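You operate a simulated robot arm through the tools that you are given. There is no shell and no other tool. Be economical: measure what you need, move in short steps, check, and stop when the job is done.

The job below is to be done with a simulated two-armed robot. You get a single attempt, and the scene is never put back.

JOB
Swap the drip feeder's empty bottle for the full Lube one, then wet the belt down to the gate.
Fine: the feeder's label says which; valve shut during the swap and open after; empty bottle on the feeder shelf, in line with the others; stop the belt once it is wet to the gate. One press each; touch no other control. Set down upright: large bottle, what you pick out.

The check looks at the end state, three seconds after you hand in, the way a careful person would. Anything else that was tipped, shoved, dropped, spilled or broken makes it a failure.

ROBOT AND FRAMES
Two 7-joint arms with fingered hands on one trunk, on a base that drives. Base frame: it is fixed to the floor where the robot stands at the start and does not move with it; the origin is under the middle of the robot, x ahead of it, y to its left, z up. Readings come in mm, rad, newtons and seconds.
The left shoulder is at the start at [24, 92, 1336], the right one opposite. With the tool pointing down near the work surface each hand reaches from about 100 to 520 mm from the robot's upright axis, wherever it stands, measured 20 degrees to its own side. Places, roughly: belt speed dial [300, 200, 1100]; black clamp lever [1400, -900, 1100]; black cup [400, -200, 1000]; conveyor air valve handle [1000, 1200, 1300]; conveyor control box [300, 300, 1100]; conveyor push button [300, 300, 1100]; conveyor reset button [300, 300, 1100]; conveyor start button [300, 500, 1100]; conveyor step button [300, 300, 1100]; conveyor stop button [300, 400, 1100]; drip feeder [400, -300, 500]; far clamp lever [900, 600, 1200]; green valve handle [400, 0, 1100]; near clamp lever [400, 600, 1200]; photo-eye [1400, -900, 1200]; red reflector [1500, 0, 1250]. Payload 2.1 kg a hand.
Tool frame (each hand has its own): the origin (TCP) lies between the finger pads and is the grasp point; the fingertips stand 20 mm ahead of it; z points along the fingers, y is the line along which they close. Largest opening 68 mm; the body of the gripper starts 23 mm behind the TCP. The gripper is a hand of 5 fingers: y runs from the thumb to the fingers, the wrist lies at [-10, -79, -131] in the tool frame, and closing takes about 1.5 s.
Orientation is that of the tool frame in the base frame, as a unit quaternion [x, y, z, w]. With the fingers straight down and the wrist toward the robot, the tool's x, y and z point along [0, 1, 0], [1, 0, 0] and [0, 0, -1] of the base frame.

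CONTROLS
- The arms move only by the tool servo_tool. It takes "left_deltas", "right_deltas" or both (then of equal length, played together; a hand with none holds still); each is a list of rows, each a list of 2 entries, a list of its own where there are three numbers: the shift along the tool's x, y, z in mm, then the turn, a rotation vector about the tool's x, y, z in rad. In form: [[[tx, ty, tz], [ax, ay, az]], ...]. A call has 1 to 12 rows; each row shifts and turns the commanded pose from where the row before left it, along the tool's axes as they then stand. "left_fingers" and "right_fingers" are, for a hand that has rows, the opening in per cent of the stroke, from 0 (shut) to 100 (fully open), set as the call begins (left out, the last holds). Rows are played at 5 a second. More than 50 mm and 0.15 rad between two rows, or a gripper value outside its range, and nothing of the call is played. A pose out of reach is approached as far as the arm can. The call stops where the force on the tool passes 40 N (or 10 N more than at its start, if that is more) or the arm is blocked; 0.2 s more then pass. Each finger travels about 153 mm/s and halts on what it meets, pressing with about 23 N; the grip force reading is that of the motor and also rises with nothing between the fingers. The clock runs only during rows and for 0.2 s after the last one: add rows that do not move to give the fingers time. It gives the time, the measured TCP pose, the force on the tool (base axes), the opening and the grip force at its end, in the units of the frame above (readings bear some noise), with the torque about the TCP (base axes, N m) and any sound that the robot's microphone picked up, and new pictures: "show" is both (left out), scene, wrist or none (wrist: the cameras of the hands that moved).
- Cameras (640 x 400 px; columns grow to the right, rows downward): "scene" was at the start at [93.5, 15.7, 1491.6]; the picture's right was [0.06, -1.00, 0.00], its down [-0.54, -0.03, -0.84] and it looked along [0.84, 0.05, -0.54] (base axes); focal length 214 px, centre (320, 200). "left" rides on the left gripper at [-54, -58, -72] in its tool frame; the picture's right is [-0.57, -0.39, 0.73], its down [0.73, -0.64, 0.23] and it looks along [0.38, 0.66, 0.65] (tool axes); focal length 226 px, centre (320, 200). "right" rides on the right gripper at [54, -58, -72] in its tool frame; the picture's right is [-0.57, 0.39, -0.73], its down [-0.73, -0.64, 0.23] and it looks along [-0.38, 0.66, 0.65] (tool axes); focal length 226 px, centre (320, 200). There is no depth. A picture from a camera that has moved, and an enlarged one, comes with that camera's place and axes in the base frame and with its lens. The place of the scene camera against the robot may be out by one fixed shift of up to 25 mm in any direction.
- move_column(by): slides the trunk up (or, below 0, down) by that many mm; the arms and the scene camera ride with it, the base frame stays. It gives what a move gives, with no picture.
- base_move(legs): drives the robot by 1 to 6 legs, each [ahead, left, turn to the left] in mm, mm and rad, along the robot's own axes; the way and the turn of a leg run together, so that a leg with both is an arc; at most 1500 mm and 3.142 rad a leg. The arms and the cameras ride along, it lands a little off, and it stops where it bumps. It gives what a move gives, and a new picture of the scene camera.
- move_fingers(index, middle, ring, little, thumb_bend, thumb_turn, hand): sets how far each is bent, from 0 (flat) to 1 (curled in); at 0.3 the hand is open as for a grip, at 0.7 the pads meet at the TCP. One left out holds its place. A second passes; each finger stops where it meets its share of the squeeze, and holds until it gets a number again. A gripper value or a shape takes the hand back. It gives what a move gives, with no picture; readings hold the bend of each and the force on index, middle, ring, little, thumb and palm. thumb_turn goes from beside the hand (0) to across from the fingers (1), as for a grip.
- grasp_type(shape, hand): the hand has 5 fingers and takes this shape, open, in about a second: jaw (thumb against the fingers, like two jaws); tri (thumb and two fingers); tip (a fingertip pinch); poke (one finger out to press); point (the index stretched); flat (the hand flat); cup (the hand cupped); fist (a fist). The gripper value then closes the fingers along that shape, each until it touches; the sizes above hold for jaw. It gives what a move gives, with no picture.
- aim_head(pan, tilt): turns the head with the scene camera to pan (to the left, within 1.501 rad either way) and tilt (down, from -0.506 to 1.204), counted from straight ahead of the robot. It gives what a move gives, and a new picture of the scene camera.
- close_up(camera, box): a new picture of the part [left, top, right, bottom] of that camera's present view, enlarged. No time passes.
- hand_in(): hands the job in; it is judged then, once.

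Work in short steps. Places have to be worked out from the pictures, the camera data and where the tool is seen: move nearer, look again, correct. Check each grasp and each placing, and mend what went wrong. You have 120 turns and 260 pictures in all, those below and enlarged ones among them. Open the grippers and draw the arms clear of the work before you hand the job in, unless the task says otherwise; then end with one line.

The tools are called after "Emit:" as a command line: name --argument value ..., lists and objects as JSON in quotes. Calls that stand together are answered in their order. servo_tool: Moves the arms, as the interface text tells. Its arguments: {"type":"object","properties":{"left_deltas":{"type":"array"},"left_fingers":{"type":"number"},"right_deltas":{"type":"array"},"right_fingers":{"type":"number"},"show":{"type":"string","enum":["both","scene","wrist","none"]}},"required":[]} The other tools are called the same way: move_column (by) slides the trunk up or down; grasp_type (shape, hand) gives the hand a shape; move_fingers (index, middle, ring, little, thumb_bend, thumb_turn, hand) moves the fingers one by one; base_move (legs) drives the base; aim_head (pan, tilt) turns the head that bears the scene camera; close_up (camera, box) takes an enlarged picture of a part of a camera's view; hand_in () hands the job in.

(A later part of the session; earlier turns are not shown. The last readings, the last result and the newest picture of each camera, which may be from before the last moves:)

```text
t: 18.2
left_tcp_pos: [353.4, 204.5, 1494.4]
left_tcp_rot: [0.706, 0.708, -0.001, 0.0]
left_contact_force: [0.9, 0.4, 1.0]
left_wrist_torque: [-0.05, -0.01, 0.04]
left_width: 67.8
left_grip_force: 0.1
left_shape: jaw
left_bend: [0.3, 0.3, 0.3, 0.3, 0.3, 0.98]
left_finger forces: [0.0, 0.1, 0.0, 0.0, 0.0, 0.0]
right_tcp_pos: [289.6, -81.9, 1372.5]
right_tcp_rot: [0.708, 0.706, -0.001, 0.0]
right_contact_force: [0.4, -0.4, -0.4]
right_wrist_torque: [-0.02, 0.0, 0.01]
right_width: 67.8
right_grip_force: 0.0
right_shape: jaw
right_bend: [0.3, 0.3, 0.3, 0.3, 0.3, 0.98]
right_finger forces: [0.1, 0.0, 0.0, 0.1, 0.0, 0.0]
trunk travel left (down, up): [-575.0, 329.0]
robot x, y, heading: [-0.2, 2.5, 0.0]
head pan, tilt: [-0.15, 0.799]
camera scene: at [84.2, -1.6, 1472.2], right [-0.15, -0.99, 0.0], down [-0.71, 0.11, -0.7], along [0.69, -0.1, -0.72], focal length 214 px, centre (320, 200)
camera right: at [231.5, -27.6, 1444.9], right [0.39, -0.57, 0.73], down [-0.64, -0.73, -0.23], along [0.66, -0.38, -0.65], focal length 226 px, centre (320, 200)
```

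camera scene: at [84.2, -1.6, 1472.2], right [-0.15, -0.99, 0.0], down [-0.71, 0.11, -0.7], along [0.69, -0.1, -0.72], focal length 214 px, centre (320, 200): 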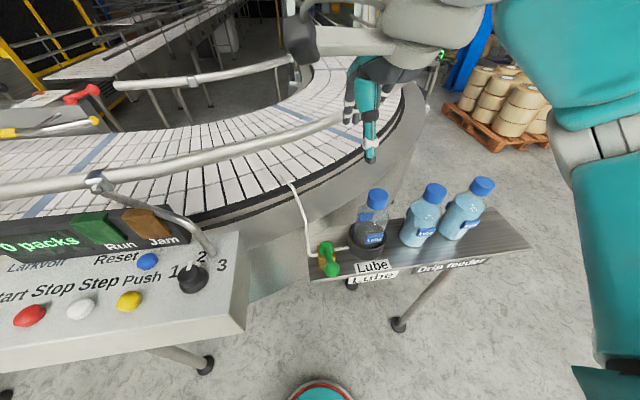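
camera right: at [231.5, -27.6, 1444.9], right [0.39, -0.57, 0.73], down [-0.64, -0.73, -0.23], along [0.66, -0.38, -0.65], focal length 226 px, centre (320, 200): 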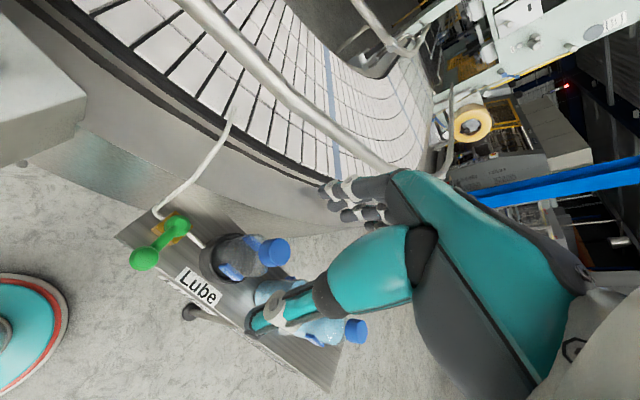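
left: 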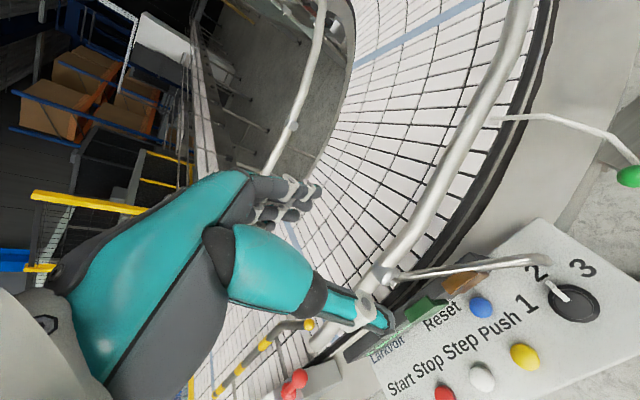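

Empty's cap triangulates at (373,-170,1164), full Lube's at (376,-298,1156), Rinse (382,-413); shelf ends near y≈-581. Drive the base right 220 mm so the right hand reaches both ends.

Emit:
base_move --legs '[[0, -220, 0]]'

Emit:
servo_tool --right_deltas '[[[0, 0, 0], [0, 0, 0]]]' --show "wrist"

```text
t: 19.9
left_tcp_pos: [354.3, -19.3, 1494.4]
left_tcp_rot: [0.707, 0.707, 0.0, 0.0]
left_contact_force: [-0.7, 0.1, -0.3]
left_wrist_torque: [0.02, -0.01, 0.02]
left_width: 67.7
left_grip_force: 0.1
left_shape: jaw
left_bend: [0.3, 0.3, 0.3, 0.3, 0.3, 0.98]
left_finger forces: [0.0, 0.1, 0.0, 0.1, 0.0, 0.0]
right_tcp_pos: [290.1, -305.7, 1372.1]
right_tcp_rot: [0.708, 0.706, -0.001, 0.0]
right_contact_force: [-0.1, -0.3, -1.0]
right_wrist_torque: [-0.02, 0.03, 0.03]
right_width: 67.8
right_grip_force: 0.1
right_shape: jaw
right_bend: [0.3, 0.3, 0.3, 0.3, 0.3, 0.98]
right_finger forces: [0.0, 0.0, 0.0, 0.0, 0.0, 0.0]
trunk travel left (down, up): [-575.0, 329.0]
robot x, y, heading: [1.1, -227.2, -0.003]
head pan, tilt: [-0.15, 0.799]
camera scene: at [83.9, -225.2, 1472.2], right [-0.15, -0.99, 0.0], down [-0.71, 0.11, -0.7], along [0.69, -0.1, -0.72], focal length 214 px, centre (320, 200)
```

scene: 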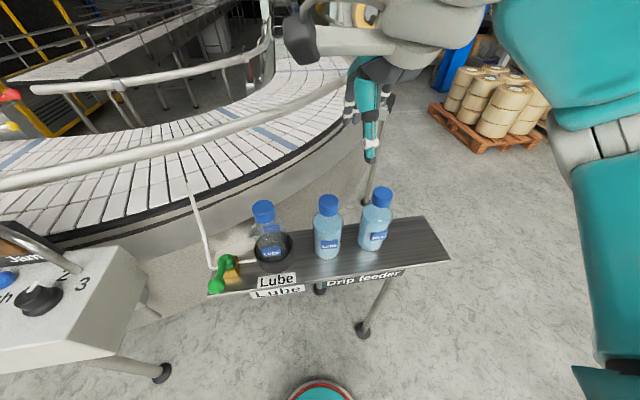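

```text
t: 20.3
left_tcp_pos: [353.8, -18.6, 1494.2]
left_tcp_rot: [0.707, 0.707, 0.0, 0.0]
left_contact_force: [0.0, -0.2, 0.0]
left_wrist_torque: [0.0, 0.01, 0.04]
left_width: 67.4
left_grip_force: 0.1
left_shape: jaw
left_bend: [0.3, 0.3, 0.3, 0.3, 0.3, 0.98]
left_finger forces: [0.0, 0.1, 0.0, 0.1, 0.0, 0.1]
right_tcp_pos: [289.6, -305.2, 1372.1]
right_tcp_rot: [0.708, 0.706, -0.001, 0.001]
right_contact_force: [-0.2, -0.2, -0.7]
right_wrist_torque: [-0.02, -0.01, 0.01]
right_width: 68.1
right_grip_force: 0.1
right_shape: jaw
right_bend: [0.3, 0.3, 0.3, 0.3, 0.3, 0.98]
right_finger forces: [0.0, 0.1, 0.0, 0.0, 0.0, 0.0]
trunk travel left (down, up): [-575.0, 329.0]
robot x, y, heading: [0.3, -221.8, -0.004]
head pan, tilt: [-0.15, 0.799]
camera right: at [231.2, -250.8, 1444.9], right [0.39, -0.57, 0.73], down [-0.64, -0.73, -0.23], along [0.66, -0.38, -0.65], focal length 226 px, centre (320, 200)
```

right: 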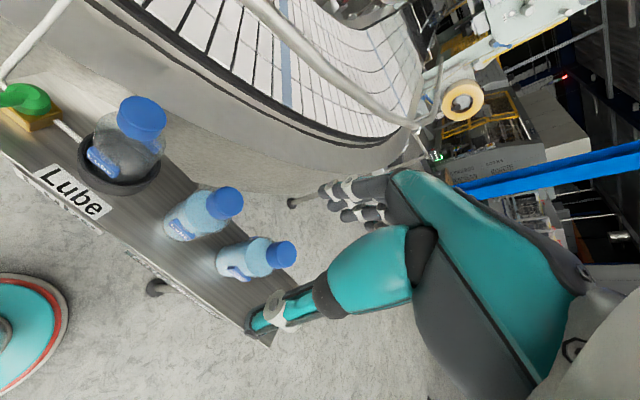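

Positions confirmed (empty cap ≈(376,-169,1164)). Move the right hand above the empty bottle.

Emit:
servo_tool --right_deltas '[[[34, 21, 0], [0, 0, 0]], [[34, 21, 0], [0, 0, 0]], [[34, 21, 0], [0, 0, 0]], [[34, 22, 20], [0, 0, 0]], [[0, 0, 45], [0, 0, 0]], [[0, 0, 45], [0, 0, 0]], [[0, 0, 30], [0, 0, 0]]]' --show "both"

```text
t: 21.9
left_tcp_pos: [354.6, -20.0, 1493.9]
left_tcp_rot: [0.707, 0.707, 0.0, 0.0]
left_contact_force: [0.2, -0.4, -0.6]
left_wrist_torque: [0.01, 0.02, 0.02]
left_width: 67.5
left_grip_force: 0.0
left_shape: jaw
left_bend: [0.3, 0.3, 0.3, 0.3, 0.3, 0.98]
left_finger forces: [0.1, 0.1, 0.0, 0.0, 0.0, 0.1]
right_tcp_pos: [377.0, -169.3, 1231.3]
right_tcp_rot: [0.709, 0.705, 0.0, 0.0]
right_contact_force: [0.1, -0.1, -0.4]
right_wrist_torque: [-0.01, 0.0, 0.01]
right_width: 68.1
right_grip_force: 0.1
right_shape: jaw
right_bend: [0.3, 0.3, 0.3, 0.3, 0.3, 0.98]
right_finger forces: [0.1, 0.0, 0.0, 0.0, 0.0, 0.1]
trunk travel left (down, up): [-575.0, 329.0]
robot x, y, heading: [-2.1, -217.6, -0.0]
head pan, tilt: [-0.15, 0.799]
camera scene: at [84.0, -224.2, 1472.2], right [-0.15, -0.99, 0.0], down [-0.71, 0.11, -0.7], along [0.69, -0.11, -0.72], focal length 214 px, centre (320, 200)
camera right: at [317.7, -114.5, 1305.3], right [0.38, -0.57, 0.73], down [-0.64, -0.73, -0.23], along [0.66, -0.38, -0.65], focal length 226 px, centre (320, 200)
```

scene: 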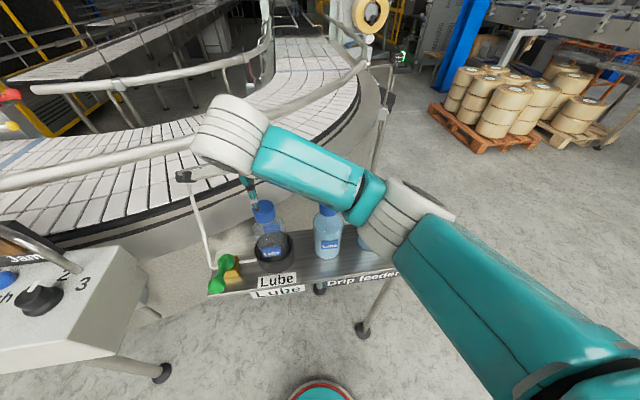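
right: 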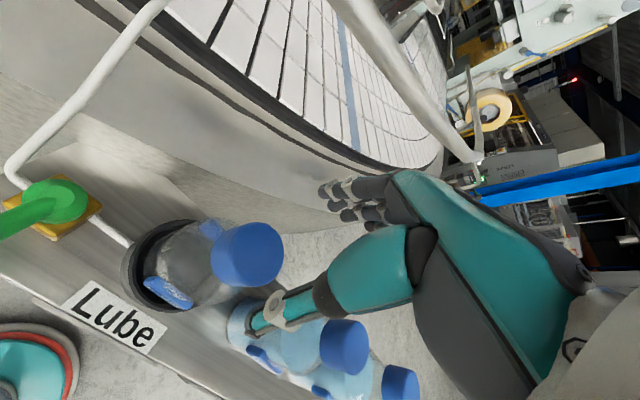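

Aligned with the cap (375,-170). Descend 64 mm.

Emit:
servo_tool --right_deltas '[[[0, -1, 25], [0, 0, 0]], [[0, -1, 25], [0, 0, 0]], [[0, 0, 14], [0, 0, 0]]]' --show "both"

```text
t: 22.7
left_tcp_pos: [354.1, -18.4, 1495.1]
left_tcp_rot: [0.707, 0.707, 0.0, 0.001]
left_contact_force: [0.0, -0.1, -0.4]
left_wrist_torque: [-0.03, 0.02, 0.0]
left_width: 67.7
left_grip_force: 0.1
left_shape: jaw
left_bend: [0.3, 0.3, 0.3, 0.3, 0.3, 0.98]
left_finger forces: [0.0, 0.0, 0.0, 0.1, 0.0, 0.1]
right_tcp_pos: [375.2, -169.5, 1167.0]
right_tcp_rot: [0.709, 0.706, -0.001, -0.001]
right_contact_force: [-0.1, -0.1, -0.5]
right_wrist_torque: [0.0, -0.01, 0.01]
right_width: 68.1
right_grip_force: 0.1
right_shape: jaw
right_bend: [0.3, 0.3, 0.3, 0.3, 0.3, 0.98]
right_finger forces: [0.0, 0.0, 0.1, 0.0, 0.1, 0.0]
trunk travel left (down, up): [-575.0, 329.0]
robot x, y, heading: [-3.3, -222.9, 0.0]
head pan, tilt: [-0.15, 0.799]
camera scene: at [84.0, -224.1, 1472.2], right [-0.15, -0.99, 0.0], down [-0.71, 0.11, -0.7], along [0.69, -0.11, -0.72], focal length 214 px, centre (320, 200)
camera right: at [315.4, -114.2, 1240.8], right [0.38, -0.57, 0.73], down [-0.64, -0.73, -0.23], along [0.66, -0.38, -0.65], focal length 226 px, centre (320, 200)
```

scene: 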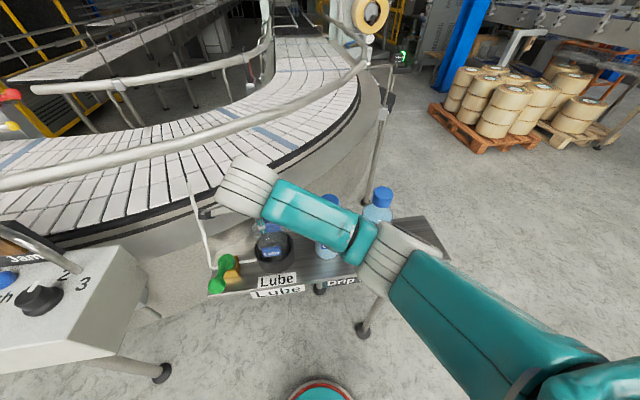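
right: 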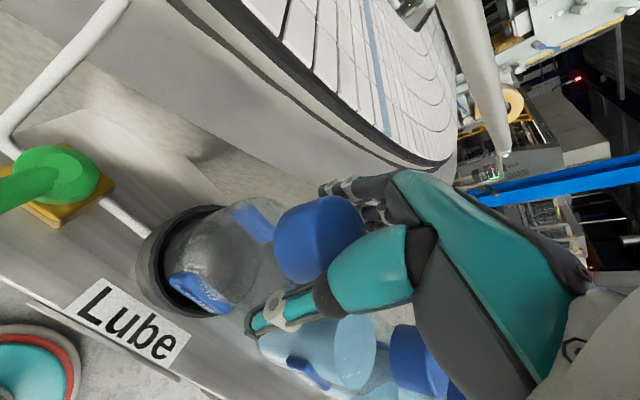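

Cap sits at the TCP. Close on it.

Emit:
servo_tool --right_deltas '[[[0, 0, 0], [0, 0, 0]], [[0, 0, 0], [0, 0, 0]], [[0, 0, 0], [0, 0, 0]], [[0, 0, 0], [0, 0, 0]], [[0, 0, 0], [0, 0, 0]], [[0, 0, 0], [0, 0, 0]], [[0, 0, 0], [0, 0, 0]], [[0, 0, 0], [0, 0, 0]]]' --right_fingers 0 --show "wrist"

```text
t: 24.5
left_tcp_pos: [354.0, -19.2, 1495.2]
left_tcp_rot: [0.708, 0.707, -0.001, 0.001]
left_contact_force: [-0.4, -0.4, 0.0]
left_wrist_torque: [-0.04, 0.01, 0.01]
left_width: 67.8
left_grip_force: 0.1
left_shape: jaw
left_bend: [0.3, 0.3, 0.3, 0.3, 0.3, 0.98]
left_finger forces: [0.1, 0.0, 0.0, 0.0, 0.1, 0.0]
right_tcp_pos: [374.7, -168.3, 1167.4]
right_tcp_rot: [0.708, 0.706, -0.001, 0.0]
right_contact_force: [-0.6, -0.2, -0.2]
right_wrist_torque: [0.0, -0.04, 0.0]
right_width: 31.6
right_grip_force: 23.1
right_shape: jaw
right_bend: [0.74, 0.47, 0.51, 0.5, 0.73, 0.99]
right_finger forces: [11.7, 6.3, 2.9, 0.1, 20.3, 0.0]
trunk travel left (down, up): [-575.0, 329.0]
robot x, y, heading: [-0.6, -220.8, 0.001]
head pan, tilt: [-0.15, 0.799]
camera right: at [315.4, -114.3, 1241.0], right [0.39, -0.57, 0.73], down [-0.64, -0.73, -0.23], along [0.66, -0.38, -0.65], focal length 226 px, centre (320, 200)
```

right: 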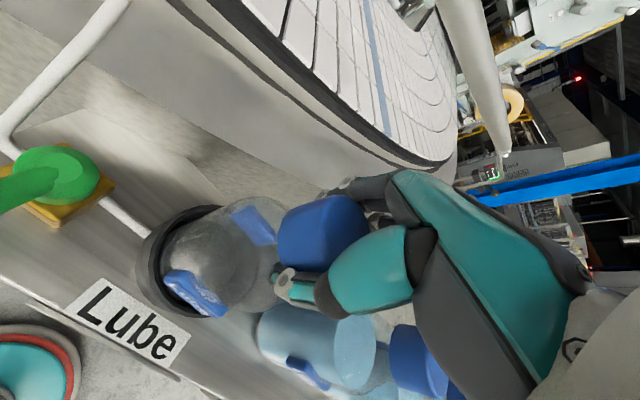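

Gripped (23 N). Lift straight up slowly and check.

Emit:
servo_tool --right_deltas '[[[0, 0, -15], [0, 0, 0]], [[0, 0, -20], [0, 0, 0]], [[0, 0, -25], [0, 0, 0]]]' --show "both"

```text
t: 25.3
left_tcp_pos: [355.0, -18.7, 1495.0]
left_tcp_rot: [0.707, 0.707, -0.001, 0.0]
left_contact_force: [-0.2, -0.1, 0.2]
left_wrist_torque: [-0.05, -0.02, 0.0]
left_width: 67.5
left_grip_force: 0.0
left_shape: jaw
left_bend: [0.3, 0.3, 0.3, 0.3, 0.3, 0.98]
left_finger forces: [0.1, 0.1, 0.0, 0.0, 0.0, 0.0]
right_tcp_pos: [374.1, -170.0, 1227.8]
right_tcp_rot: [0.708, 0.706, -0.001, 0.001]
right_contact_force: [-0.1, -0.1, -0.7]
right_wrist_torque: [0.01, 0.03, -0.02]
right_width: 31.0
right_grip_force: 23.1
right_shape: jaw
right_bend: [0.74, 0.47, 0.51, 0.5, 0.74, 0.99]
right_finger forces: [11.8, 6.7, 3.2, 0.0, 20.5, 0.0]
trunk travel left (down, up): [-575.0, 329.0]
robot x, y, heading: [1.7, -222.3, 0.001]
head pan, tilt: [-0.15, 0.799]
camera scene: at [84.0, -224.0, 1472.2], right [-0.15, -0.99, 0.0], down [-0.71, 0.11, -0.7], along [0.69, -0.11, -0.72], focal length 214 px, centre (320, 200)
camera right: at [315.3, -115.0, 1300.9], right [0.39, -0.57, 0.73], down [-0.64, -0.73, -0.23], along [0.66, -0.38, -0.65], focal length 226 px, centre (320, 200)
```

scene: 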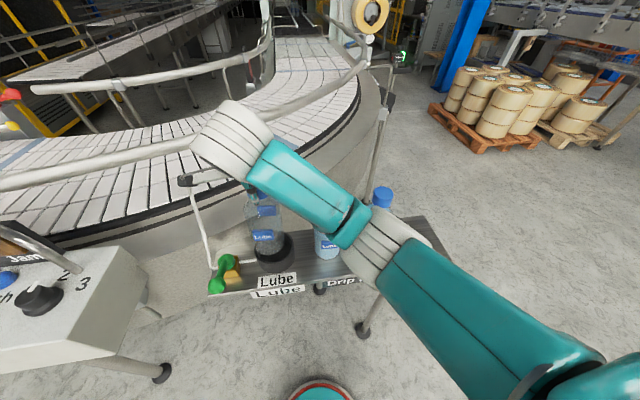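
right: 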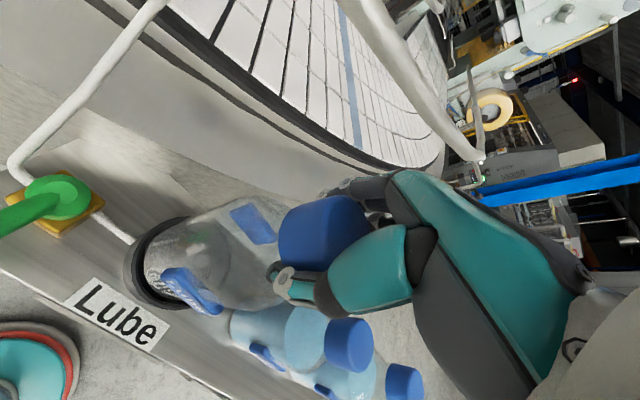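

Bottle comes up clean. Raise it above the cap height of the others, then carry along -y to the free end of the shelf.

Emit:
servo_tool --right_deltas '[[[0, 0, -30], [0, 0, 0]], [[0, 0, -40], [0, 0, 0]], [[0, 0, -40], [0, 0, 0]], [[0, 0, -40], [0, 0, 0]], [[-20, 1, 0], [0, 0, 0]], [[-40, 1, 0], [0, 0, 0]], [[-40, 1, 0], [0, 0, 0]], [[-40, 1, 0], [0, 0, 0]], [[-40, 0, 0], [0, 0, 0]], [[-40, 0, 0], [0, 0, 0]], [[-40, 0, 0], [0, 0, 0]], [[-40, 0, 0], [0, 0, 0]]]' --show "both"

```text
t: 27.9
left_tcp_pos: [353.7, -18.5, 1495.7]
left_tcp_rot: [0.707, 0.707, 0.0, 0.0]
left_contact_force: [0.6, -0.5, -0.5]
left_wrist_torque: [0.0, 0.01, -0.02]
left_width: 67.6
left_grip_force: 0.0
left_shape: jaw
left_bend: [0.3, 0.3, 0.3, 0.3, 0.3, 0.98]
left_finger forces: [0.1, 0.0, 0.1, 0.0, 0.0, 0.1]
right_tcp_pos: [377.0, -470.9, 1378.7]
right_tcp_rot: [0.708, 0.706, 0.0, 0.0]
right_contact_force: [0.5, 0.1, -0.5]
right_wrist_torque: [0.01, -0.02, -0.01]
right_width: 30.7
right_grip_force: 22.6
right_shape: jaw
right_bend: [0.74, 0.47, 0.54, 0.5, 0.74, 0.98]
right_finger forces: [11.8, 6.5, 3.3, 0.0, 20.9, 0.0]
trunk travel left (down, up): [-575.0, 329.0]
robot x, y, heading: [-2.1, -223.4, 0.004]
head pan, tilt: [-0.15, 0.799]
camera scene: at [83.9, -224.7, 1472.2], right [-0.15, -0.99, 0.0], down [-0.71, 0.11, -0.7], along [0.69, -0.11, -0.72], focal length 214 px, centre (320, 200)
camera right: at [318.0, -416.1, 1450.5], right [0.39, -0.57, 0.73], down [-0.64, -0.73, -0.23], along [0.66, -0.38, -0.65], focal length 226 px, centre (320, 200)
```

scene: 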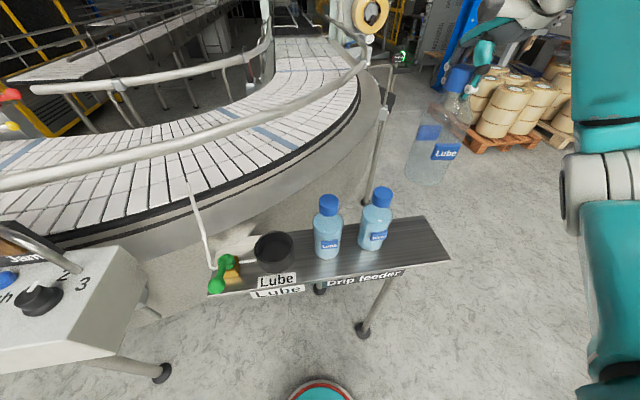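
right: 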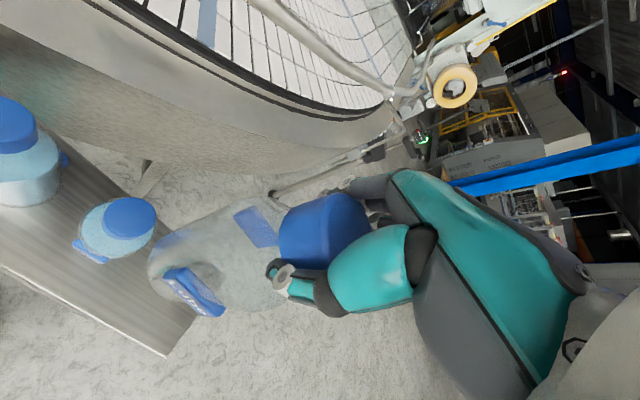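

Carrying well; move to (379,-528) and lower to ~20 mm above expected contact.

Emit:
servo_tool --right_deltas '[[[-28, 1, 0], [0, 0, 0]], [[-29, 1, 0], [0, 0, 0]], [[0, 0, 40], [0, 0, 0]], [[0, 0, 45], [0, 0, 0]], [[0, 0, 45], [0, 0, 0]], [[0, 0, 35], [0, 0, 0]], [[0, 0, 25], [0, 0, 0]]]' --show "both"

```text
t: 29.5
left_tcp_pos: [354.8, -19.4, 1493.7]
left_tcp_rot: [0.707, 0.707, -0.001, 0.0]
left_contact_force: [0.2, 0.3, -0.2]
left_wrist_torque: [0.01, -0.02, 0.01]
left_width: 67.7
left_grip_force: 0.0
left_shape: jaw
left_bend: [0.3, 0.3, 0.3, 0.3, 0.3, 0.98]
left_finger forces: [0.0, 0.1, 0.0, 0.0, 0.0, 0.0]
right_tcp_pos: [377.9, -526.9, 1187.1]
right_tcp_rot: [0.708, 0.706, -0.001, 0.0]
right_contact_force: [0.0, -0.6, -0.7]
right_wrist_torque: [0.01, 0.03, 0.02]
right_width: 30.3
right_grip_force: 23.2
right_shape: jaw
right_bend: [0.74, 0.47, 0.54, 0.5, 0.74, 0.98]
right_finger forces: [11.8, 6.7, 3.1, 0.1, 20.6, 0.0]
trunk travel left (down, up): [-575.0, 329.0]
robot x, y, heading: [-0.4, -218.9, -0.003]
head pan, tilt: [-0.15, 0.799]
camera scene: at [84.0, -224.4, 1472.2], right [-0.15, -0.99, 0.0], down [-0.71, 0.11, -0.7], along [0.69, -0.11, -0.72], focal length 214 px, centre (320, 200)
camera right: at [319.1, -471.7, 1260.1], right [0.38, -0.57, 0.73], down [-0.64, -0.73, -0.23], along [0.66, -0.38, -0.65], focal length 226 px, centre (320, 200)
```

scene: 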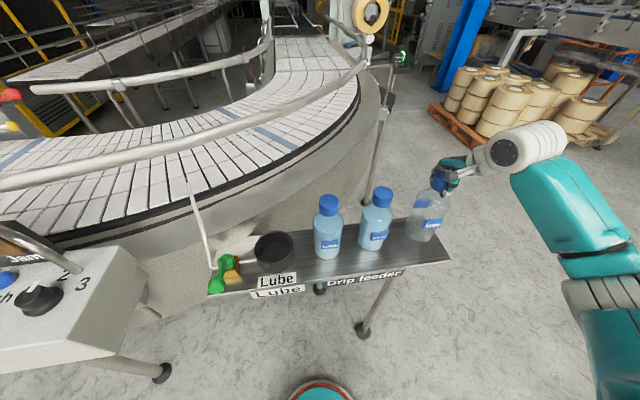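
right: 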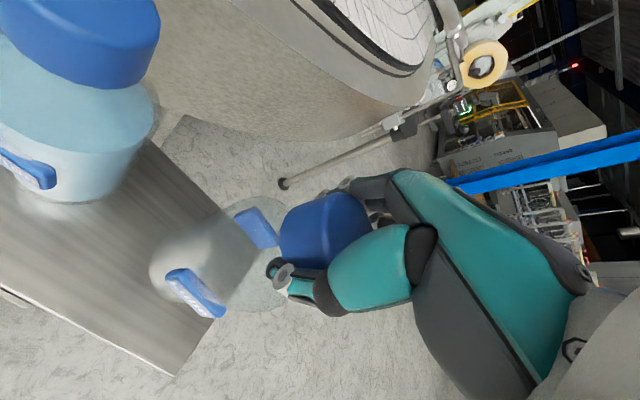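

Lower in small steps until contact is felt.

Emit:
servo_tool --right_deltas '[[[0, 0, 8], [0, 0, 0]], [[0, 0, 6], [0, 0, 0]], [[0, 0, 5], [0, 0, 0]], [[0, 0, 3], [0, 0, 0]]]' --show "scene"

Emit:
close_up --camera "scene" --box '[220, 170, 480, 310]'

```text
t: 30.5
left_tcp_pos: [353.9, -18.5, 1493.9]
left_tcp_rot: [0.707, 0.707, 0.0, 0.0]
left_contact_force: [0.5, -0.2, -0.7]
left_wrist_torque: [0.01, -0.04, 0.04]
left_width: 67.7
left_grip_force: 0.2
left_shape: jaw
left_bend: [0.3, 0.3, 0.3, 0.3, 0.3, 0.98]
left_finger forces: [0.0, 0.0, 0.1, 0.1, 0.1, 0.0]
right_tcp_pos: [378.1, -526.9, 1167.0]
right_tcp_rot: [0.708, 0.706, 0.0, 0.0]
right_contact_force: [1.0, 0.6, -0.7]
right_wrist_torque: [0.04, -0.01, -0.02]
right_width: 30.3
right_grip_force: 23.3
right_shape: jaw
right_bend: [0.74, 0.47, 0.54, 0.5, 0.74, 0.98]
right_finger forces: [11.8, 6.8, 3.1, 0.0, 20.5, 0.0]
trunk travel left (down, up): [-575.0, 329.0]
robot x, y, heading: [0.4, -219.1, -0.002]
head pan, tilt: [-0.15, 0.799]
camera scene: at [84.0, -224.3, 1472.2], right [-0.15, -0.99, 0.0], down [-0.71, 0.11, -0.7], along [0.69, -0.11, -0.72], focal length 214 px, centre (320, 200)
```

scene: 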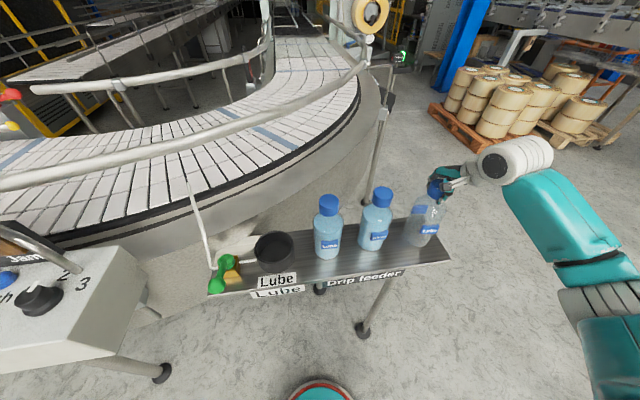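

```text
2.46 times, centred on (350, 240) of scene
camera zoom: at [84.0, -224.3, 1472.2], right [-0.15, -0.99, 0.0], down [-0.71, 0.11, -0.7], along [0.69, -0.11, -0.72], focal length 528 px, centre (246, 102)
```

zoom: 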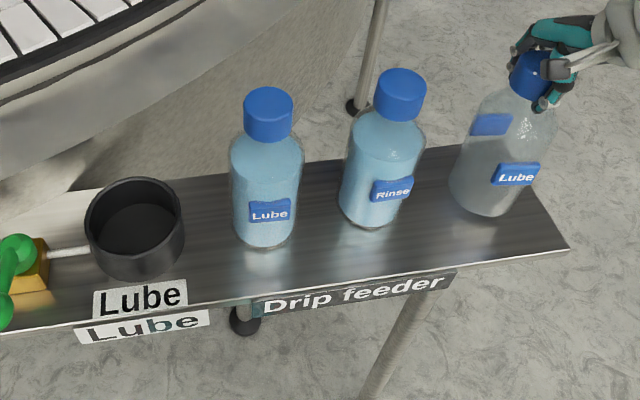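

Not touching yet; shift 6 mm outward (x≈384) for alignment and lower further in 3 mm steps.

Emit:
servo_tool --right_deltas '[[[0, 6, 0], [0, 0, 0]], [[0, 0, 3], [0, 0, 0]], [[0, 0, 3], [0, 0, 0]], [[0, 0, 2], [0, 0, 0]], [[0, 0, 0], [0, 0, 0]]]' --show "none"

```text
t: 31.7
left_tcp_pos: [352.1, -16.0, 1495.3]
left_tcp_rot: [0.707, 0.707, -0.001, 0.002]
left_contact_force: [0.3, 0.3, -1.2]
left_wrist_torque: [0.01, -0.02, -0.01]
left_width: 67.7
left_grip_force: 0.0
left_shape: jaw
left_bend: [0.3, 0.3, 0.3, 0.3, 0.3, 0.98]
left_finger forces: [0.0, 0.0, 0.0, 0.1, 0.1, 0.0]
right_tcp_pos: [383.9, -523.2, 1161.7]
right_tcp_rot: [0.708, 0.706, 0.001, 0.003]
right_contact_force: [-0.3, 2.6, 30.6]
right_wrist_torque: [0.08, -0.13, -0.01]
right_width: 31.8
right_grip_force: 22.8
right_shape: jaw
right_bend: [0.74, 0.45, 0.55, 0.5, 0.75, 0.97]
right_finger forces: [13.7, 10.3, 2.0, 0.0, 24.0, 0.1]
trunk travel left (down, up): [-575.0, 329.0]
robot x, y, heading: [-1.2, -224.2, -0.003]
head pan, tilt: [-0.15, 0.799]
```

Contact at 30 N; ease up 3 mm and then open.

Emit:
servo_tool --right_deltas '[[[0, 0, -2.5], [0, 0, 0]], [[0, 0, 0], [0, 0, 0]]]' --show "none"

Emit:
servo_tool --right_deltas '[[[0, 0, 0], [0, 0, 0]], [[0, 0, 0], [0, 0, 0]], [[0, 0, 0], [0, 0, 0]], [[0, 0, 0], [0, 0, 0]]]' --right_fingers 100 --show "both"

```text
t: 32.3
left_tcp_pos: [353.3, -17.7, 1493.9]
left_tcp_rot: [0.707, 0.707, -0.001, 0.001]
left_contact_force: [-0.1, -0.2, 0.2]
left_wrist_torque: [-0.01, -0.03, -0.02]
left_width: 67.9
left_grip_force: 0.1
left_shape: jaw
left_bend: [0.3, 0.3, 0.3, 0.3, 0.3, 0.98]
left_finger forces: [0.0, 0.0, 0.0, 0.0, 0.0, 0.0]
right_tcp_pos: [382.7, -524.8, 1161.4]
right_tcp_rot: [0.708, 0.706, 0.0, 0.0]
right_contact_force: [0.2, 1.5, 19.1]
right_wrist_torque: [0.08, -0.02, 0.05]
right_width: 31.6
right_grip_force: 22.7
right_shape: jaw
right_bend: [0.74, 0.46, 0.55, 0.5, 0.75, 0.97]
right_finger forces: [13.7, 7.1, 2.4, 0.1, 22.1, 0.0]
trunk travel left (down, up): [-575.0, 329.0]
robot x, y, heading: [0.2, -223.4, -0.004]
head pan, tilt: [-0.15, 0.799]
```

```text
t: 33.3
left_tcp_pos: [353.8, -18.8, 1494.2]
left_tcp_rot: [0.707, 0.707, -0.001, 0.001]
left_contact_force: [0.2, -0.1, -0.1]
left_wrist_torque: [0.0, 0.01, -0.01]
left_width: 67.7
left_grip_force: 0.0
left_shape: jaw
left_bend: [0.3, 0.3, 0.3, 0.3, 0.3, 0.98]
left_finger forces: [0.0, 0.0, 0.0, 0.1, 0.1, 0.1]
right_tcp_pos: [385.0, -526.9, 1159.9]
right_tcp_rot: [0.708, 0.706, 0.0, 0.0]
right_contact_force: [0.2, -0.4, -0.2]
right_wrist_torque: [-0.02, -0.02, 0.02]
right_width: 68.0
right_grip_force: 0.1
right_shape: jaw
right_bend: [0.3, 0.3, 0.3, 0.3, 0.3, 0.98]
right_finger forces: [0.1, 0.1, 0.0, 0.0, 0.0, 0.0]
trunk travel left (down, up): [-575.0, 329.0]
robot x, y, heading: [-1.0, -223.0, -0.006]
head pan, tilt: [-0.15, 0.799]
camera scene: at [83.8, -224.2, 1472.2], right [-0.15, -0.99, 0.0], down [-0.71, 0.11, -0.7], along [0.69, -0.11, -0.72], focal length 214 px, centre (320, 200)
camera right: at [325.2, -472.2, 1233.3], right [0.39, -0.57, 0.73], down [-0.64, -0.73, -0.23], along [0.66, -0.38, -0.65], focal length 226 px, centre (320, 200)
```

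scene: 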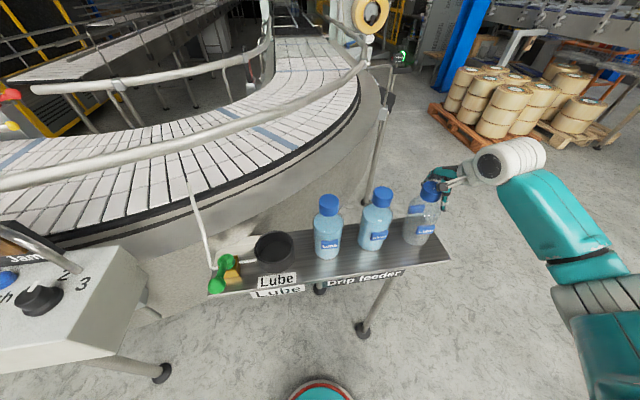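
right: 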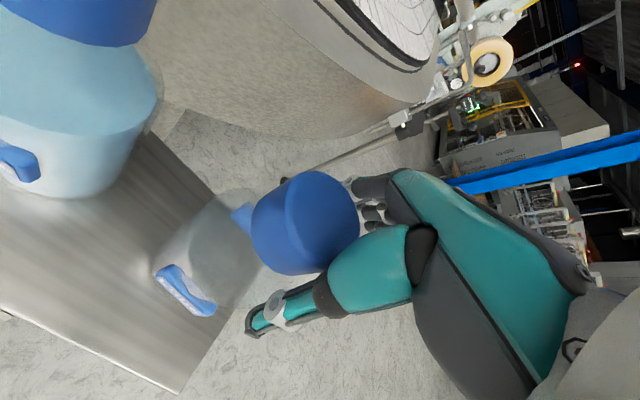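

Released and upright. Lift straight up and check.

Emit:
servo_tool --right_deltas '[[[0, 0, -15], [0, 0, 0]], [[0, 0, -35], [0, 0, 0]], [[0, 0, -45], [0, 0, 0]], [[0, 0, -45], [0, 0, 0]], [[0, 0, -45], [0, 0, 0]], [[40, 0, 0], [0, 0, 0]], [[40, 0, 0], [0, 0, 0]]]' --show "both"

Emit:
close_up --camera "scene" --box '[220, 170, 480, 310]'

```text
t: 34.9
left_tcp_pos: [354.6, -18.4, 1493.6]
left_tcp_rot: [0.707, 0.707, -0.001, 0.001]
left_contact_force: [0.8, -0.1, 0.6]
left_wrist_torque: [-0.02, 0.0, -0.02]
left_width: 67.6
left_grip_force: 0.1
left_shape: jaw
left_bend: [0.3, 0.3, 0.3, 0.3, 0.3, 0.98]
left_finger forces: [0.0, 0.0, 0.0, 0.1, 0.0, 0.0]
right_tcp_pos: [385.0, -446.1, 1345.9]
right_tcp_rot: [0.71, 0.704, 0.0, 0.0]
right_contact_force: [-0.7, 0.1, -0.3]
right_wrist_torque: [0.0, -0.02, -0.02]
right_width: 67.7
right_grip_force: 0.0
right_shape: jaw
right_bend: [0.3, 0.3, 0.3, 0.3, 0.3, 0.98]
right_finger forces: [0.0, 0.0, 0.0, 0.0, 0.0, 0.0]
trunk travel left (down, up): [-575.0, 329.0]
robot x, y, heading: [0.4, -225.8, 0.002]
head pan, tilt: [-0.15, 0.799]
camera scene: at [84.1, -223.8, 1472.2], right [-0.15, -0.99, 0.0], down [-0.71, 0.11, -0.7], along [0.69, -0.11, -0.72], focal length 214 px, centre (320, 200)
camera right: at [326.1, -391.1, 1418.7], right [0.38, -0.57, 0.73], down [-0.64, -0.73, -0.23], along [0.66, -0.38, -0.65], focal length 226 px, centre (320, 200)
```

scene: 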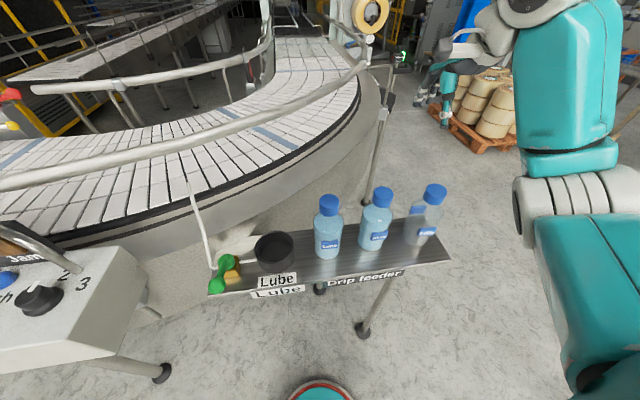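
right: 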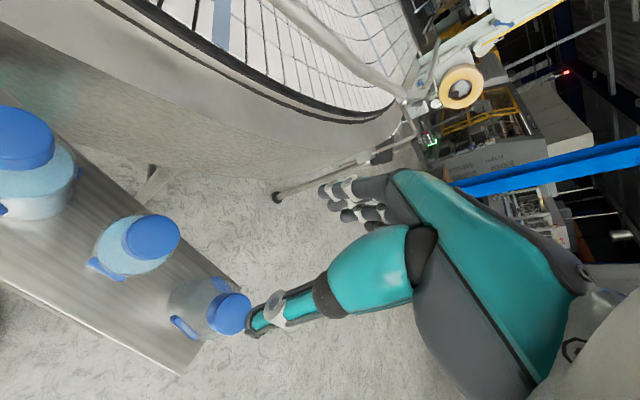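

```text
2.46 times, centred on (350, 240) of scene
camera zoom: at [84.1, -223.8, 1472.2], right [-0.15, -0.99, 0.0], down [-0.71, 0.11, -0.7], along [0.69, -0.11, -0.72], focal length 528 px, centre (246, 102)
```

zoom: 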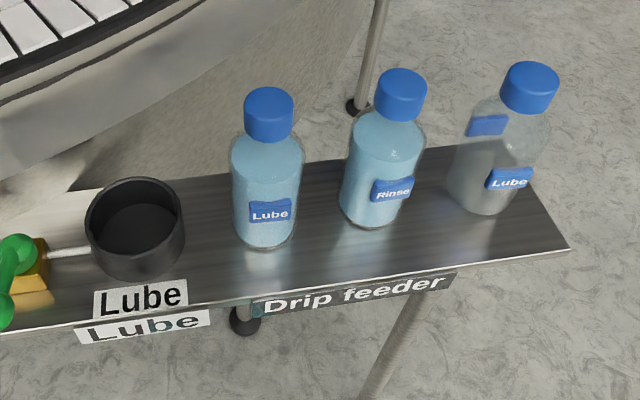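

Empty bottle stands in line. Now move above the full Lube bottle (cap ≈(378,-298,1158)).

Emit:
servo_tool --right_deltas '[[[37, -2, 0], [0, 0, 0]], [[37, -2, 0], [0, 0, 0]], [[37, -2, 0], [0, 0, 0]], [[37, -1, 0], [0, 0, 0]], [[0, 0, 40], [0, 0, 0]], [[0, 0, 40], [0, 0, 0]], [[0, 0, 36], [0, 0, 0]]]' --show "both"

```text
t: 36.5
left_tcp_pos: [352.7, -18.8, 1494.2]
left_tcp_rot: [0.707, 0.707, 0.0, 0.001]
left_contact_force: [1.3, 0.5, 0.3]
left_wrist_torque: [-0.03, 0.03, 0.04]
left_width: 67.7
left_grip_force: 0.0
left_shape: jaw
left_bend: [0.3, 0.3, 0.3, 0.3, 0.3, 0.98]
left_finger forces: [0.0, 0.0, 0.0, 0.0, 0.1, 0.0]
right_tcp_pos: [379.3, -299.5, 1229.0]
right_tcp_rot: [0.708, 0.706, 0.001, -0.001]
right_contact_force: [-0.6, -0.1, 0.4]
right_wrist_torque: [0.02, 0.02, 0.02]
right_width: 67.7
right_grip_force: 0.2
right_shape: jaw
right_bend: [0.3, 0.3, 0.3, 0.3, 0.3, 0.98]
right_finger forces: [0.0, 0.0, 0.0, 0.0, 0.0, 0.1]
trunk travel left (down, up): [-575.0, 329.0]
robot x, y, heading: [-3.5, -222.5, -0.002]
head pan, tilt: [-0.15, 0.799]
camera scene: at [84.0, -224.3, 1472.2], right [-0.15, -0.99, 0.0], down [-0.71, 0.11, -0.7], along [0.69, -0.11, -0.72], focal length 214 px, centre (320, 200)
camera right: at [319.4, -245.0, 1301.2], right [0.39, -0.57, 0.73], down [-0.64, -0.73, -0.23], along [0.66, -0.38, -0.65], focal length 226 px, centre (320, 200)
```

scene: 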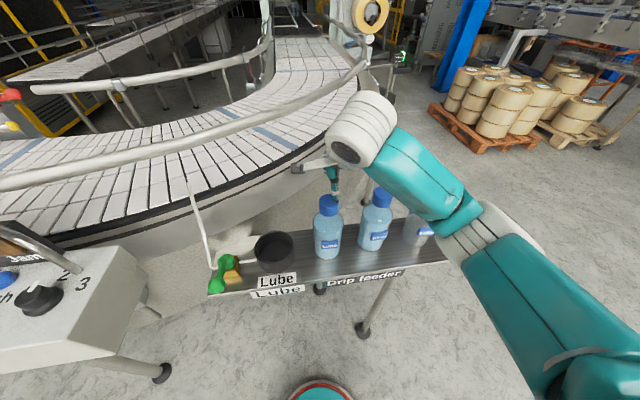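
right: 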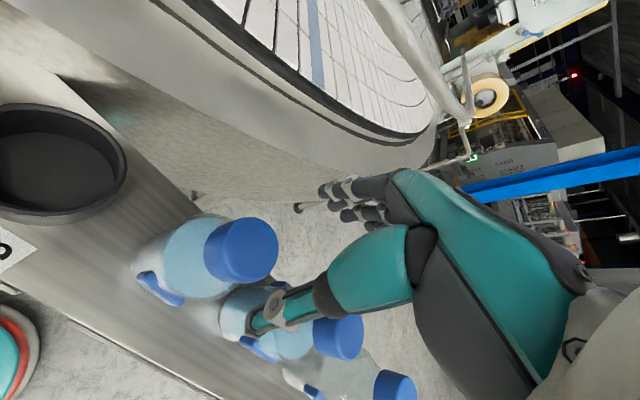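

Cap at ≈(376,-296). Correct slightly and descend to 1160.

Emit:
servo_tool --right_deltas '[[[3, -2, 25], [0, 0, 0]], [[0, 0, 25], [0, 0, 0]], [[0, 0, 19], [0, 0, 0]]]' --show "wrist"

```text
t: 37.3
left_tcp_pos: [353.5, -19.2, 1494.1]
left_tcp_rot: [0.707, 0.707, 0.0, 0.001]
left_contact_force: [0.0, 0.0, 0.6]
left_wrist_torque: [-0.04, 0.03, -0.03]
left_width: 67.8
left_grip_force: 0.1
left_shape: jaw
left_bend: [0.3, 0.3, 0.3, 0.3, 0.3, 0.98]
left_finger forces: [0.1, 0.1, 0.0, 0.0, 0.1, 0.0]
right_tcp_pos: [375.9, -295.1, 1160.2]
right_tcp_rot: [0.709, 0.706, 0.0, 0.0]
right_contact_force: [-0.1, 0.0, 0.0]
right_wrist_torque: [0.0, -0.03, 0.0]
right_width: 67.7
right_grip_force: 0.1
right_shape: jaw
right_bend: [0.3, 0.3, 0.3, 0.3, 0.3, 0.98]
right_finger forces: [0.1, 0.0, 0.1, 0.0, 0.1, 0.1]
trunk travel left (down, up): [-575.0, 329.0]
robot x, y, heading: [-1.1, -218.8, -0.003]
head pan, tilt: [-0.15, 0.799]
camera right: at [317.1, -241.2, 1233.0], right [0.38, -0.57, 0.73], down [-0.64, -0.73, -0.23], along [0.66, -0.38, -0.65], focal length 226 px, centre (320, 200)
```

right: 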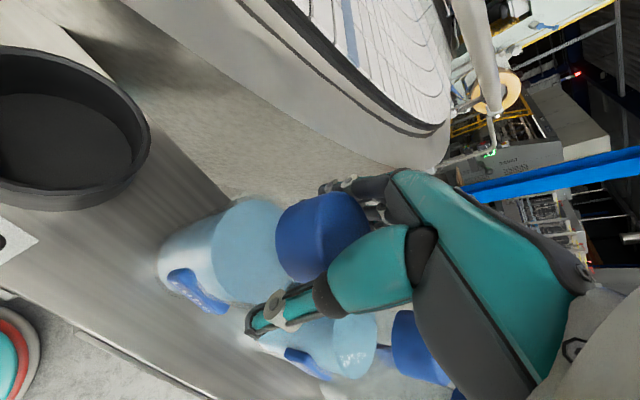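

Aligned; close and lift a little to check the hold.

Emit:
servo_tool --right_deltas '[[[0, 0, 0], [0, 0, 0]], [[0, 0, 0], [0, 0, 0]], [[0, 0, 0], [0, 0, 0]], [[0, 0, 0], [0, 0, 0]], [[0, 0, 0], [0, 0, 0]], [[0, 0, 0], [0, 0, 0]], [[0, 0, 0], [0, 0, 0]], [[0, 0, 0], [0, 0, 0]], [[0, 0, -8], [0, 0, 0]], [[0, 0, -10], [0, 0, 0]], [[0, 0, -12], [0, 0, 0]]]' --right_fingers 0 --show "both"

```text
t: 39.7
left_tcp_pos: [354.8, -19.9, 1494.2]
left_tcp_rot: [0.707, 0.707, -0.001, 0.0]
left_contact_force: [-0.6, 0.2, 0.5]
left_wrist_torque: [0.01, -0.02, 0.0]
left_width: 67.8
left_grip_force: 0.0
left_shape: jaw
left_bend: [0.3, 0.3, 0.3, 0.3, 0.3, 0.98]
left_finger forces: [0.0, 0.1, 0.1, 0.1, 0.0, 0.0]
right_tcp_pos: [376.9, -295.5, 1190.2]
right_tcp_rot: [0.708, 0.706, -0.001, -0.001]
right_contact_force: [0.5, 1.1, -4.0]
right_wrist_torque: [0.01, 0.0, 0.0]
right_width: 30.2
right_grip_force: 23.3
right_shape: jaw
right_bend: [0.74, 0.46, 0.52, 0.49, 0.74, 1.0]
right_finger forces: [13.8, 6.4, 0.3, 0.0, 20.7, 0.0]
trunk travel left (down, up): [-575.0, 329.0]
robot x, y, heading: [-4.4, -224.2, 0.002]
head pan, tilt: [-0.15, 0.799]
camera scene: at [84.3, -224.2, 1472.2], right [-0.15, -0.99, 0.0], down [-0.71, 0.11, -0.7], along [0.69, -0.11, -0.72], focal length 214 px, centre (320, 200)
camera right: at [317.3, -241.1, 1263.3], right [0.39, -0.57, 0.73], down [-0.64, -0.73, -0.23], along [0.66, -0.38, -0.65], focal length 226 px, centre (320, 200)
```

scene: 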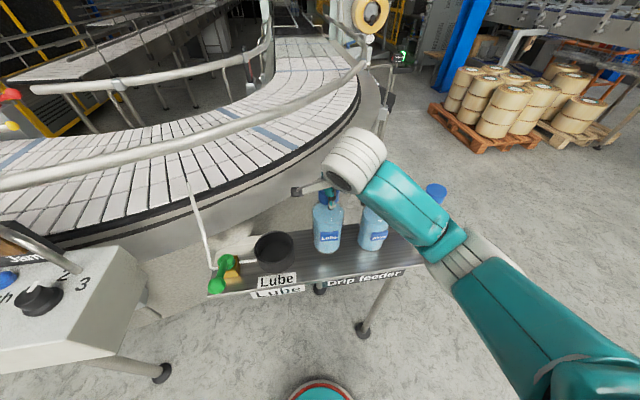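
right: 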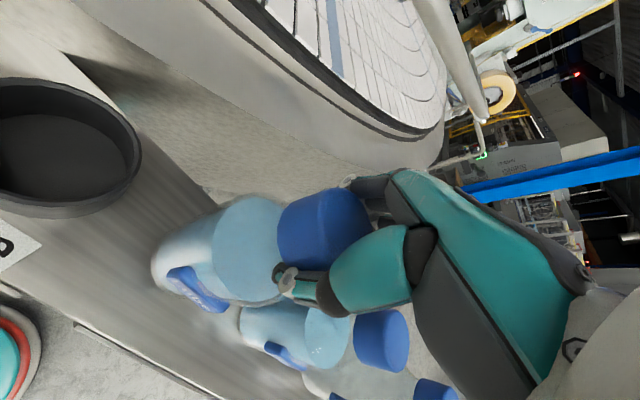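

Held, lifting 4 N of weight. Raise further and carry above the cup.

Emit:
servo_tool --right_deltas '[[[0, 0, -30], [0, 0, 0]], [[0, 0, -35], [0, 0, 0]], [[0, 0, -25], [0, 0, 0]], [[20, 0, 0], [0, 0, 0]], [[30, 0, 0], [0, 0, 0]], [[30, -1, 0], [0, 0, 0]], [[30, 0, 0], [0, 0, 0]], [[16, 0, 0], [0, 0, 0]], [[0, 0, 0], [0, 0, 0]]]' --show "both"

Emit:
close_up --camera "scene" --box '[200, 150, 440, 300]'

```text
t: 41.7
left_tcp_pos: [354.5, -19.7, 1494.2]
left_tcp_rot: [0.707, 0.707, -0.001, 0.0]
left_contact_force: [-0.8, -0.7, 0.5]
left_wrist_torque: [-0.03, -0.03, 0.01]
left_width: 68.0
left_grip_force: 0.0
left_shape: jaw
left_bend: [0.3, 0.3, 0.3, 0.3, 0.3, 0.98]
left_finger forces: [0.0, 0.0, 0.0, 0.0, 0.0, 0.0]
right_tcp_pos: [375.5, -168.7, 1280.6]
right_tcp_rot: [0.709, 0.705, 0.0, 0.0]
right_contact_force: [0.0, 0.6, -3.7]
right_wrist_torque: [0.0, 0.02, 0.0]
right_width: 30.1
right_grip_force: 22.9
right_shape: jaw
right_bend: [0.74, 0.47, 0.54, 0.49, 0.74, 1.0]
right_finger forces: [13.6, 6.3, 1.3, 0.1, 21.0, 0.0]
trunk travel left (down, up): [-575.0, 329.0]
robot x, y, heading: [0.0, -220.1, -0.002]
head pan, tilt: [-0.15, 0.799]
camera scene: at [84.3, -224.2, 1472.2], right [-0.15, -0.99, 0.0], down [-0.71, 0.11, -0.7], along [0.69, -0.11, -0.72], focal length 214 px, centre (320, 200)
camera right: at [317.0, -114.8, 1353.0], right [0.39, -0.57, 0.73], down [-0.64, -0.73, -0.23], along [0.66, -0.38, -0.65], focal length 226 px, centre (320, 200)
```

scene: 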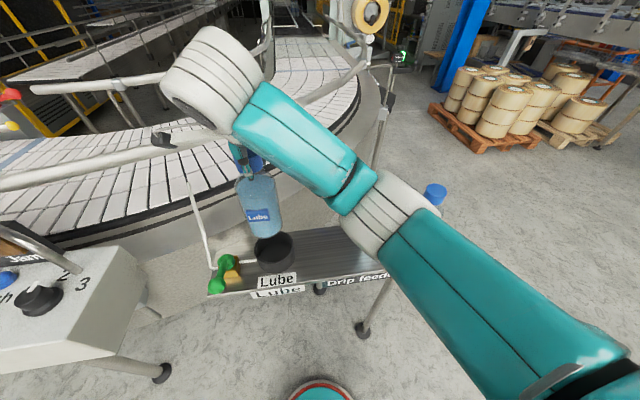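
right: 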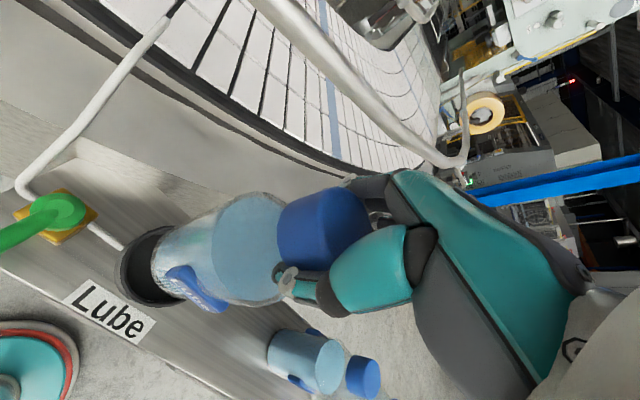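

```text
2.67 times, centred on (320, 225) of scene
camera zoom: at [84.3, -224.2, 1472.2], right [-0.15, -0.99, 0.0], down [-0.71, 0.11, -0.7], along [0.69, -0.11, -0.72], focal length 572 px, centre (320, 133)
```

zoom: 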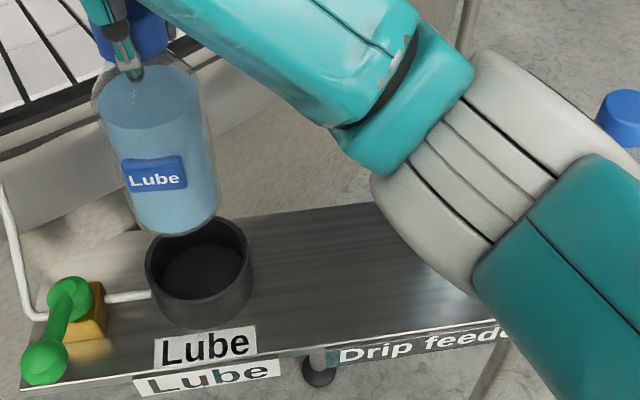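

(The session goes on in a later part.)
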